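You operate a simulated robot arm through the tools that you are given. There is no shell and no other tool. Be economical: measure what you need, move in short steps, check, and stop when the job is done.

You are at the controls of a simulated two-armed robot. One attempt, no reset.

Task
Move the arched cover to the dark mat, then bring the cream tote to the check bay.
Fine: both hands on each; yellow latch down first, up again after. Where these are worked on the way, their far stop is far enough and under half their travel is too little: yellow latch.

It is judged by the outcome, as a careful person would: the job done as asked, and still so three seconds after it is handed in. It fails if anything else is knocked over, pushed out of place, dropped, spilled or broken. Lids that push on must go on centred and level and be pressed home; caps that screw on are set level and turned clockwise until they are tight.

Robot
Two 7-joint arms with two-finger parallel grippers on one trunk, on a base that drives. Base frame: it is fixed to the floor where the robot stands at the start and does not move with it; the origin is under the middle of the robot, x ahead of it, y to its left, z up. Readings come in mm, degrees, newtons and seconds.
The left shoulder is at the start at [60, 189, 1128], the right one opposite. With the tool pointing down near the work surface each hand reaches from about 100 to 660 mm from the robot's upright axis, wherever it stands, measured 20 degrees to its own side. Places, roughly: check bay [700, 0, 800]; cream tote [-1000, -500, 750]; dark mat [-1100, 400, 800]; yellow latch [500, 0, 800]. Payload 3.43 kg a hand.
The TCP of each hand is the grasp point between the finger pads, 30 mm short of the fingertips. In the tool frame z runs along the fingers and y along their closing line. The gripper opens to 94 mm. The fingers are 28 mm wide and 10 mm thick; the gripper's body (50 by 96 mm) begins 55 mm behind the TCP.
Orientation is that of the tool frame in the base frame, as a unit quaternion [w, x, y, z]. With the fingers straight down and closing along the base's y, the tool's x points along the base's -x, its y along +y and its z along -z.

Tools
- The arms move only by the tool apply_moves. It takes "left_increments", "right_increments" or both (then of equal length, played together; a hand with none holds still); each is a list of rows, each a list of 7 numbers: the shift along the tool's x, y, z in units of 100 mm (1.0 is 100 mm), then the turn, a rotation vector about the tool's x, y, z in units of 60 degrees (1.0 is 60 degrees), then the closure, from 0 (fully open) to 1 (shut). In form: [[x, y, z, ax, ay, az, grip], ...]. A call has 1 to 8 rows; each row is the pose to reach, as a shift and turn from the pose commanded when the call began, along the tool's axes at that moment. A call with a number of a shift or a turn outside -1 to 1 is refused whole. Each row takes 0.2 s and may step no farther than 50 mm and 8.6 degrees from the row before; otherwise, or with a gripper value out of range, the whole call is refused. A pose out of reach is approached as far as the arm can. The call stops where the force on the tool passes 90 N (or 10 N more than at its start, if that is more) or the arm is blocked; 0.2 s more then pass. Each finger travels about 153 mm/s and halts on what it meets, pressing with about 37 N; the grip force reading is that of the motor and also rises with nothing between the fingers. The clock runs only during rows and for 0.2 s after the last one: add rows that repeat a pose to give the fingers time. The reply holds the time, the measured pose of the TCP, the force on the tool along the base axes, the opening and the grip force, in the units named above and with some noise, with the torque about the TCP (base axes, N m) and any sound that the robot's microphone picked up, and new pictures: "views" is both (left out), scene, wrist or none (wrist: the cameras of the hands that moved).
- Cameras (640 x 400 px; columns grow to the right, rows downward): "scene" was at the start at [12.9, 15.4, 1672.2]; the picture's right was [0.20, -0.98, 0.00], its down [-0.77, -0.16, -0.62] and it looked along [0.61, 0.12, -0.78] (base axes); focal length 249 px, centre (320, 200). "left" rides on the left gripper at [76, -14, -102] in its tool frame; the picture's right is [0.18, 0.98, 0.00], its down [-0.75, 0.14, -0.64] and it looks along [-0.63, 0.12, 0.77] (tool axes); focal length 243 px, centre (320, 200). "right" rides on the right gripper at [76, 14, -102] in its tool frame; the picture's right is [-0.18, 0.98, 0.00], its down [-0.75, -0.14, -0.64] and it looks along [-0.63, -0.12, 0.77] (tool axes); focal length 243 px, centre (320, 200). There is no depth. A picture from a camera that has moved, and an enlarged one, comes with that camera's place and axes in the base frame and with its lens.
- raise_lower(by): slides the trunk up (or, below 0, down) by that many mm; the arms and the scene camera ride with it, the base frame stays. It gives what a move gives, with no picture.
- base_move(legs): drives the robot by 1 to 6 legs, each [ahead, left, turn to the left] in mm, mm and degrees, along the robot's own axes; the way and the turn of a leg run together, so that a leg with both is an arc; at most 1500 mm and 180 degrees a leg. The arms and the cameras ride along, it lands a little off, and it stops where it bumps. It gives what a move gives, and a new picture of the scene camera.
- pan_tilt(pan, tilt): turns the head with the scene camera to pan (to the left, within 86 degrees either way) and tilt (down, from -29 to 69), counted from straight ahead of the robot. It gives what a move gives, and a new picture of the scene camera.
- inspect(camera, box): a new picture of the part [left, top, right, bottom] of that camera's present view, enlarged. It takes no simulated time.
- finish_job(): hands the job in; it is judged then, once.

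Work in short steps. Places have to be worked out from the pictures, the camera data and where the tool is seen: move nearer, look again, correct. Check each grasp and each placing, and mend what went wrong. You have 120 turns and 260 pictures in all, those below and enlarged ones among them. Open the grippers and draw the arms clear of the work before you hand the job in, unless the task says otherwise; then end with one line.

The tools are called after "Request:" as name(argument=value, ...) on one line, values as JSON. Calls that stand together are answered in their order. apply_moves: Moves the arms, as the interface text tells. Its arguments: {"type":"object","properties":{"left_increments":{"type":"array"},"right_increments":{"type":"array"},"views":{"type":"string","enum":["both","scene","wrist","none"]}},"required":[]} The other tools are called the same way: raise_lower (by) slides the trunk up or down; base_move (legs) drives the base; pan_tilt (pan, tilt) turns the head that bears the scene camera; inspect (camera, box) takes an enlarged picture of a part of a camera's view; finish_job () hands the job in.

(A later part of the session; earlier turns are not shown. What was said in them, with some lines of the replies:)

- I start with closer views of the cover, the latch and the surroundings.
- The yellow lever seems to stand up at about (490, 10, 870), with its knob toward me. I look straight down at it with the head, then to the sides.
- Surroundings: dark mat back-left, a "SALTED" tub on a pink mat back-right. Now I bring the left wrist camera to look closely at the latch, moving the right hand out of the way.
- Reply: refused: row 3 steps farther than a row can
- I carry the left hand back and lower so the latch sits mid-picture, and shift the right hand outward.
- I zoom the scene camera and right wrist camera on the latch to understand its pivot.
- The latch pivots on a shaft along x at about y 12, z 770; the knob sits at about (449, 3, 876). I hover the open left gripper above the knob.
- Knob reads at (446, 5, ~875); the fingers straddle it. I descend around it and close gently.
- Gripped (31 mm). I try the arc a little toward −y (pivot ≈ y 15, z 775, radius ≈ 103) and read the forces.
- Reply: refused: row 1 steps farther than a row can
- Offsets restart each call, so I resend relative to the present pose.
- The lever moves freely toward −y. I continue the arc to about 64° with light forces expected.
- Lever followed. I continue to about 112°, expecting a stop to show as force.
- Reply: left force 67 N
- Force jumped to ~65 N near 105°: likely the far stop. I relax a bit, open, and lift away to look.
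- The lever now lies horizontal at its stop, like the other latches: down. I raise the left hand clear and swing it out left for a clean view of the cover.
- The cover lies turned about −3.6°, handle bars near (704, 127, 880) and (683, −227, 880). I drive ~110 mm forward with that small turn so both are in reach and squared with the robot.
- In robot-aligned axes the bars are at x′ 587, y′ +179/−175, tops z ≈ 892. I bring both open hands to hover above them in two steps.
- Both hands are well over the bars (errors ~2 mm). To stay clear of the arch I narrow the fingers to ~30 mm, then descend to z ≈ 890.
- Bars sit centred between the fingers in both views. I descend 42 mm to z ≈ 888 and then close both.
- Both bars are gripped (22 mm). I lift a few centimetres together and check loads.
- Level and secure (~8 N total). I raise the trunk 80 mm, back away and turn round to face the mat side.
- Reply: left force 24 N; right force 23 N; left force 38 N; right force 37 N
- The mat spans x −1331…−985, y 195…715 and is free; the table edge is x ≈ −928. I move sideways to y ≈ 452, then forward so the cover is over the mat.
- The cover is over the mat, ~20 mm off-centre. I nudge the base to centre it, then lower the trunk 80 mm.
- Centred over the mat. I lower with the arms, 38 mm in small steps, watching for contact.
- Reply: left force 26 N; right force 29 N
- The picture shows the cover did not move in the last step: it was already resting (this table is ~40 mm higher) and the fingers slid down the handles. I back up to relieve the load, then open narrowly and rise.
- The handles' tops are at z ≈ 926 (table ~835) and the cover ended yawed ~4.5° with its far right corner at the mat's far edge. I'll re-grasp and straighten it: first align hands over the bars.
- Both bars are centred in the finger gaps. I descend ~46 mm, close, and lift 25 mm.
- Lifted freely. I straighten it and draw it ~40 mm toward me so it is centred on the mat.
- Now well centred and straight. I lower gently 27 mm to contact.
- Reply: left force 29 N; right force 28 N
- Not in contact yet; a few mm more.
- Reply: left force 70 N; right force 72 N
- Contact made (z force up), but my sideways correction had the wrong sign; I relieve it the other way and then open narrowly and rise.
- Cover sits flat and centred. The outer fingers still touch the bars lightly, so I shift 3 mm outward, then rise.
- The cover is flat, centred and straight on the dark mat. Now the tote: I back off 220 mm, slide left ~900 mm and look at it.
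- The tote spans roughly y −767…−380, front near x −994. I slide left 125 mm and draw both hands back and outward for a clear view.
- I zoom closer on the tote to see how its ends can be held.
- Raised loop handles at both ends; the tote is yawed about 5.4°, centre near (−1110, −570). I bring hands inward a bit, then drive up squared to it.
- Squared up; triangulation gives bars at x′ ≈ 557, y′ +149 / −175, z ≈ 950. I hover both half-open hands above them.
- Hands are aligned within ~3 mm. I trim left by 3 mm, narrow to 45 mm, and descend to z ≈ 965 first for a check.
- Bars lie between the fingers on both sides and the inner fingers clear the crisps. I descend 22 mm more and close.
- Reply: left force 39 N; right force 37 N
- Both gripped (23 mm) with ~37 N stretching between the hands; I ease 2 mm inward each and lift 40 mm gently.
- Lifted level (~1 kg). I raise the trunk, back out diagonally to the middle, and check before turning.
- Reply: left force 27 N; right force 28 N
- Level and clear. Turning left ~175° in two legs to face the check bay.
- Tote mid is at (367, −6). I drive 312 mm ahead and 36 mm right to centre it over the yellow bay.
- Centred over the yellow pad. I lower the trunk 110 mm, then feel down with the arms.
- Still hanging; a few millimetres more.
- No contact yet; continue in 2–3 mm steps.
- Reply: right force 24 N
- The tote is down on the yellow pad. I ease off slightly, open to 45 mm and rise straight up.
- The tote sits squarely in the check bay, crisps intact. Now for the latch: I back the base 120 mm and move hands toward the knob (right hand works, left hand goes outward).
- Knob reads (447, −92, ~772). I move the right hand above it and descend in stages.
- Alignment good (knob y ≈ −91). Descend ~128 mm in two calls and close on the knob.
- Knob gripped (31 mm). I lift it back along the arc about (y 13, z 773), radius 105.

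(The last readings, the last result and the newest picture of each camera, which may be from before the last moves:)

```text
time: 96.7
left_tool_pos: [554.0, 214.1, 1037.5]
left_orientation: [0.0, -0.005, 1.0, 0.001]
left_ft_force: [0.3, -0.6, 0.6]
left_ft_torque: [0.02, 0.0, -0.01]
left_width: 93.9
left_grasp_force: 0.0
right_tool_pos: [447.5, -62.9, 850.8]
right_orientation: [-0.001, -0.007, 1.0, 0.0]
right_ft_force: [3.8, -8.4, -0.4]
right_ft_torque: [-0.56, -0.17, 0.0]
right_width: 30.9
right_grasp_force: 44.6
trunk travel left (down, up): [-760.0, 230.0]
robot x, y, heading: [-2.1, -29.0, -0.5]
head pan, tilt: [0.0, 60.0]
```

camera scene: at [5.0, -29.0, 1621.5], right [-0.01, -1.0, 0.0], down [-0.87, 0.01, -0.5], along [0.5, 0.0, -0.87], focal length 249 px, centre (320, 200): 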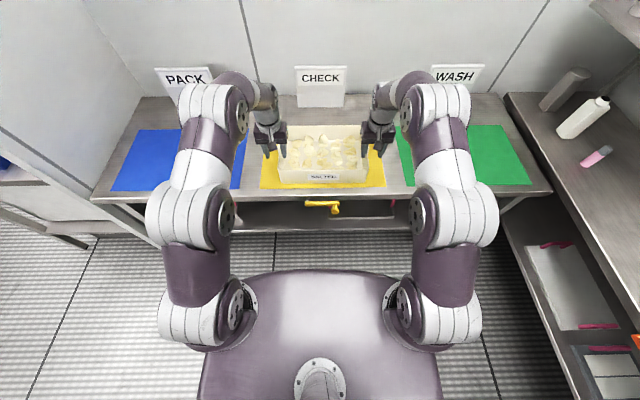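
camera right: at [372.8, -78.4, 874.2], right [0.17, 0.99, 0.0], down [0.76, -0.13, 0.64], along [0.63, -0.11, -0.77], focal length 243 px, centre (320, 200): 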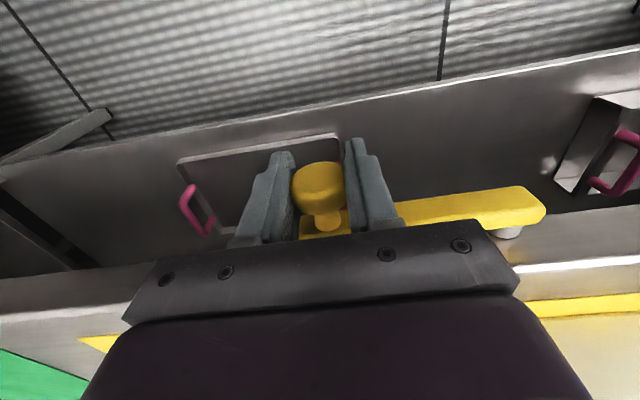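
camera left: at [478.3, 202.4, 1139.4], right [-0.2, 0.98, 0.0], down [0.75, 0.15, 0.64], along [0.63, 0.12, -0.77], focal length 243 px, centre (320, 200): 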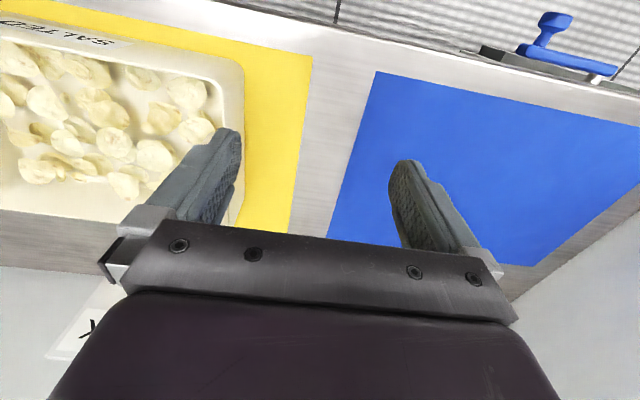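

Following well. I continue to upright and a touch past, to meet the stop.

Request:
apply_moves(right_increments=[[0, 0.173, -0.135, 0, 0, 0, 1], [0, 0.37, -0.232, 0, 0, 0, 1], [0, 0.565, -0.282, 0, 0, 0, 1], [0, 0.66, -0.293, 0, 0, 0, 1], [0, 0.7, -0.293, 0, 0, 0, 1]], views="wrist")

```text
time: 97.9
left_tool_pos: [552.1, 210.8, 1038.9]
left_orientation: [0.0, -0.006, 1.0, 0.002]
left_ft_force: [0.1, -0.1, 0.4]
left_ft_torque: [-0.02, 0.01, 0.0]
left_width: 94.1
left_grasp_force: 0.1
right_tool_pos: [446.5, 5.4, 881.2]
right_orientation: [-0.001, -0.006, 1.0, 0.001]
right_ft_force: [1.2, -23.5, 15.0]
right_ft_torque: [-0.68, 0.61, -0.14]
right_width: 31.2
right_grasp_force: 44.7
trunk travel left (down, up): [-760.0, 230.0]
robot x, y, heading: [-3.4, -30.2, -0.4]
head pan, tilt: [0.0, 60.0]
camera right: at [371.0, 18.0, 983.2], right [0.17, 0.99, 0.0], down [0.76, -0.13, 0.64], along [0.63, -0.11, -0.77], focal length 243 px, centre (320, 200)
```

right: 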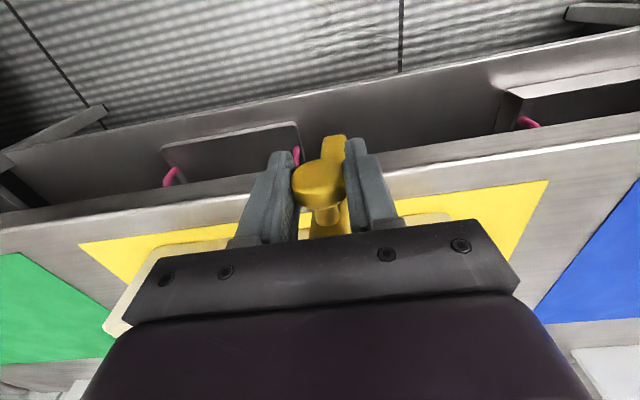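

The lever is upright against its stop, as at the start. I release and raise straight up, then check.

Request:
apply_moves(right_increments=[[0, -0.02, 0, 0, 0, 0, 0.8], [0, -0.02, 0, 0, 0, 0, 0.2], [0, -0.02, 0, 0, 0, 0, 0], [0, -0.02, -0.4, 0, 0, 0, 0], [0, -0.02, -0.8, 0, 0, 0, 0], [0, -0.02, -1.0, 0, 0, 0, 0]], views="wrist")

Request:
apply_moves(right_increments=[[0.3, -0.35, -0.1, 0, 0, 0, 0], [0.6, -0.7, -0.2, 0, 0, 0, 0], [0.8, -1.0, -0.5, 0, 0, 0, 0]], views="both")

Request:
inspect(camera="scene", box=[230, 110, 430, 235])

```text
time: 99.3
left_tool_pos: [553.2, 214.3, 1037.8]
left_orientation: [-0.001, -0.006, 1.0, 0.001]
left_ft_force: [-0.2, 0.0, 0.7]
left_ft_torque: [-0.04, -0.02, -0.02]
left_width: 93.9
left_grasp_force: 0.0
right_tool_pos: [447.2, 5.9, 979.8]
right_orientation: [0.0, -0.008, 1.0, -0.001]
right_ft_force: [0.3, -0.3, 0.0]
right_ft_torque: [0.01, 0.0, -0.02]
right_width: 94.1
right_grasp_force: 0.1
trunk travel left (down, up): [-760.0, 230.0]
robot x, y, heading: [1.8, -33.1, -0.6]
head pan, tilt: [0.0, 60.0]
camera right: at [371.3, 20.7, 1081.3], right [0.17, 0.99, 0.0], down [0.76, -0.13, 0.64], along [0.63, -0.11, -0.77], focal length 243 px, centre (320, 200)
```

right: 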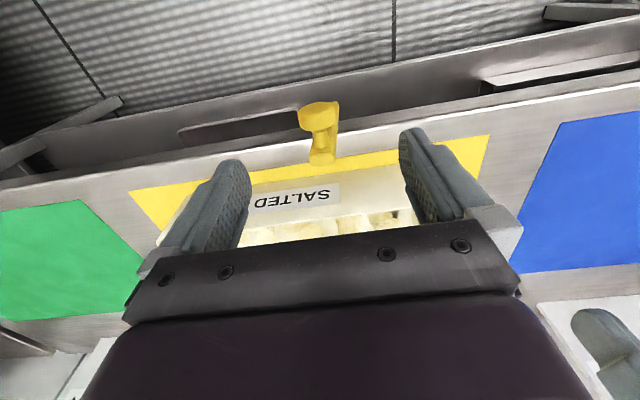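

```text
time: 100.1
left_tool_pos: [551.8, 214.4, 1038.7]
left_orientation: [-0.001, -0.007, 1.0, 0.001]
left_ft_force: [0.0, 0.6, -0.5]
left_ft_torque: [0.01, 0.0, -0.01]
left_width: 93.9
left_grasp_force: 0.2
right_tool_pos: [365.2, -92.3, 1026.1]
right_orientation: [0.0, -0.008, 1.0, 0.0]
right_ft_force: [-0.1, 0.4, 0.7]
right_ft_torque: [-0.02, -0.01, -0.02]
right_width: 94.2
right_grasp_force: 0.1
trunk travel left (down, up): [-760.0, 230.0]
robot x, y, heading: [0.2, -27.0, -0.5]
head pan, tilt: [0.0, 60.0]
camera scene: at [2.5, -30.0, 1621.5], right [-0.01, -1.0, 0.0], down [-0.87, 0.01, -0.5], along [0.5, 0.0, -0.87], focal length 249 px, centre (320, 200)
camera right: at [289.3, -79.9, 1128.4], right [0.17, 0.99, 0.0], down [0.76, -0.13, 0.64], along [0.63, -0.11, -0.77], focal length 243 px, centre (320, 200)
```

scene: 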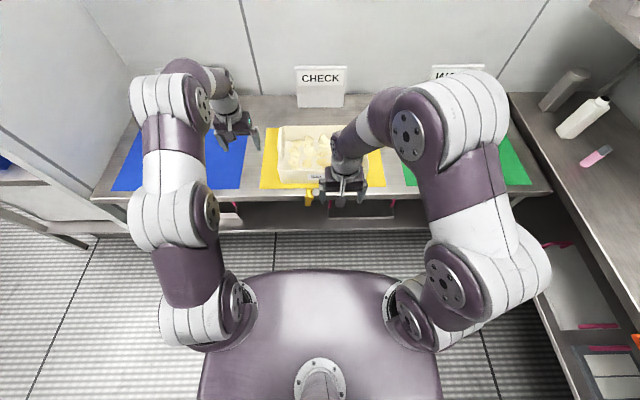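
right: 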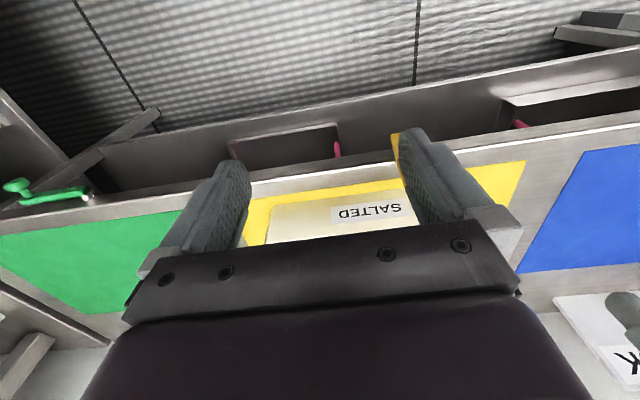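

```text
3.20 times, centred on (330, 172) of scene
camera zoom: at [2.5, -30.0, 1621.5], right [-0.01, -1.0, 0.0], down [-0.87, 0.01, -0.5], along [0.5, 0.0, -0.87], focal length 797 px, centre (288, 288)
```

zoom: 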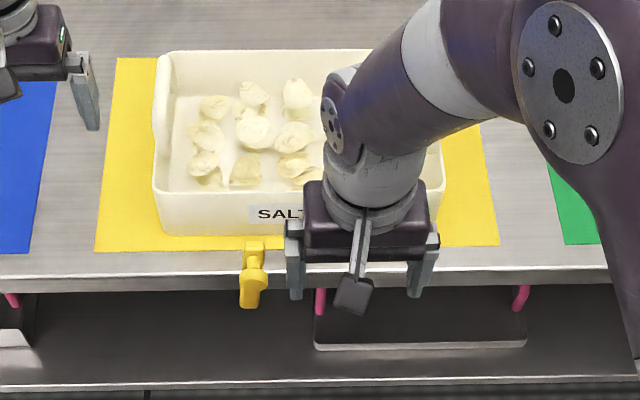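

Latch is up, tote in place. I pull the arms back clear with a 250 mm reverse and take a last look.

Request:
base_move(legs=[[-250, 0, 0]])

Request:
inspect(camera="scene", box=[200, 80, 440, 230])

```text
time: 101.9
left_tool_pos: [305.2, 218.2, 1037.0]
left_orientation: [0.0, -0.009, 1.0, 0.001]
left_ft_force: [0.3, 0.3, 0.2]
left_ft_torque: [-0.01, 0.0, 0.02]
left_width: 94.1
left_grasp_force: 0.0
right_tool_pos: [120.1, -88.7, 1025.7]
right_orientation: [0.0, -0.01, 1.0, 0.0]
right_ft_force: [-0.2, 0.0, 0.0]
right_ft_torque: [0.0, 0.02, 0.01]
right_width: 94.2
right_grasp_force: 0.1
trunk travel left (down, up): [-760.0, 230.0]
robot x, y, heading: [-246.1, -30.4, -0.0]
head pan, tilt: [0.0, 60.0]
camera scene: at [-242.1, -27.4, 1621.5], right [0.0, -1.0, 0.0], down [-0.87, 0.0, -0.5], along [0.5, 0.0, -0.87], focal length 249 px, centre (320, 200)
```

scene: 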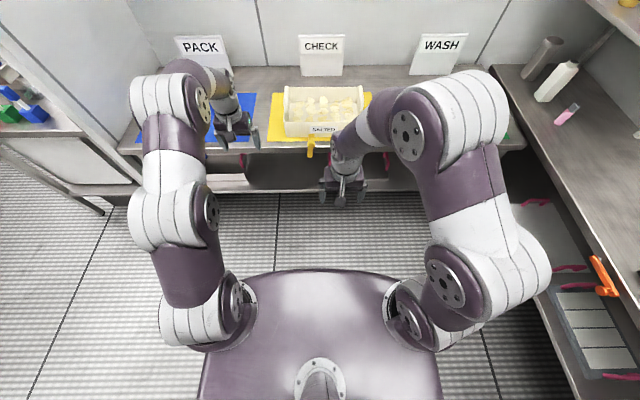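

```text
2.67 times, centred on (320, 155) of scene
camera zoom: at [-242.1, -27.4, 1621.5], right [0.0, -1.0, 0.0], down [-0.87, 0.0, -0.5], along [0.5, 0.0, -0.87], focal length 664 px, centre (320, 320)
```

zoom: 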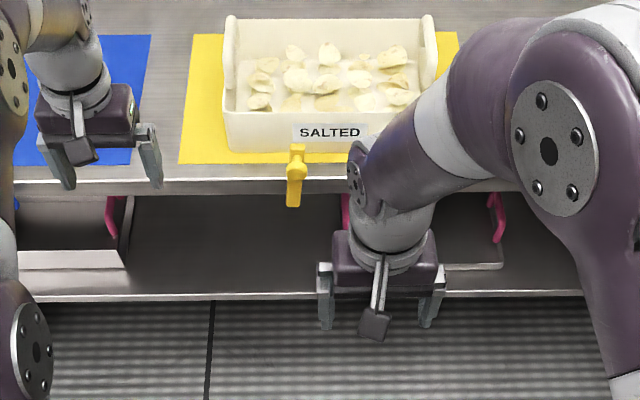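

The tote is in the check bay, the latch is up, the cover is on the mat, and both hands are open and clear. I hand the job in.

Request:
finish_job()

```text
The job is handed in.
```

The arched cover is on the dark mat and the cream tote is in the check bay, each carried with both hands. The yellow latch went down to its stop first and is up again. The cover first landed crooked on the mat, so I re-gripped and straightened it before moving on. I saw no spills and nothing else disturbed, and the job is handed in.
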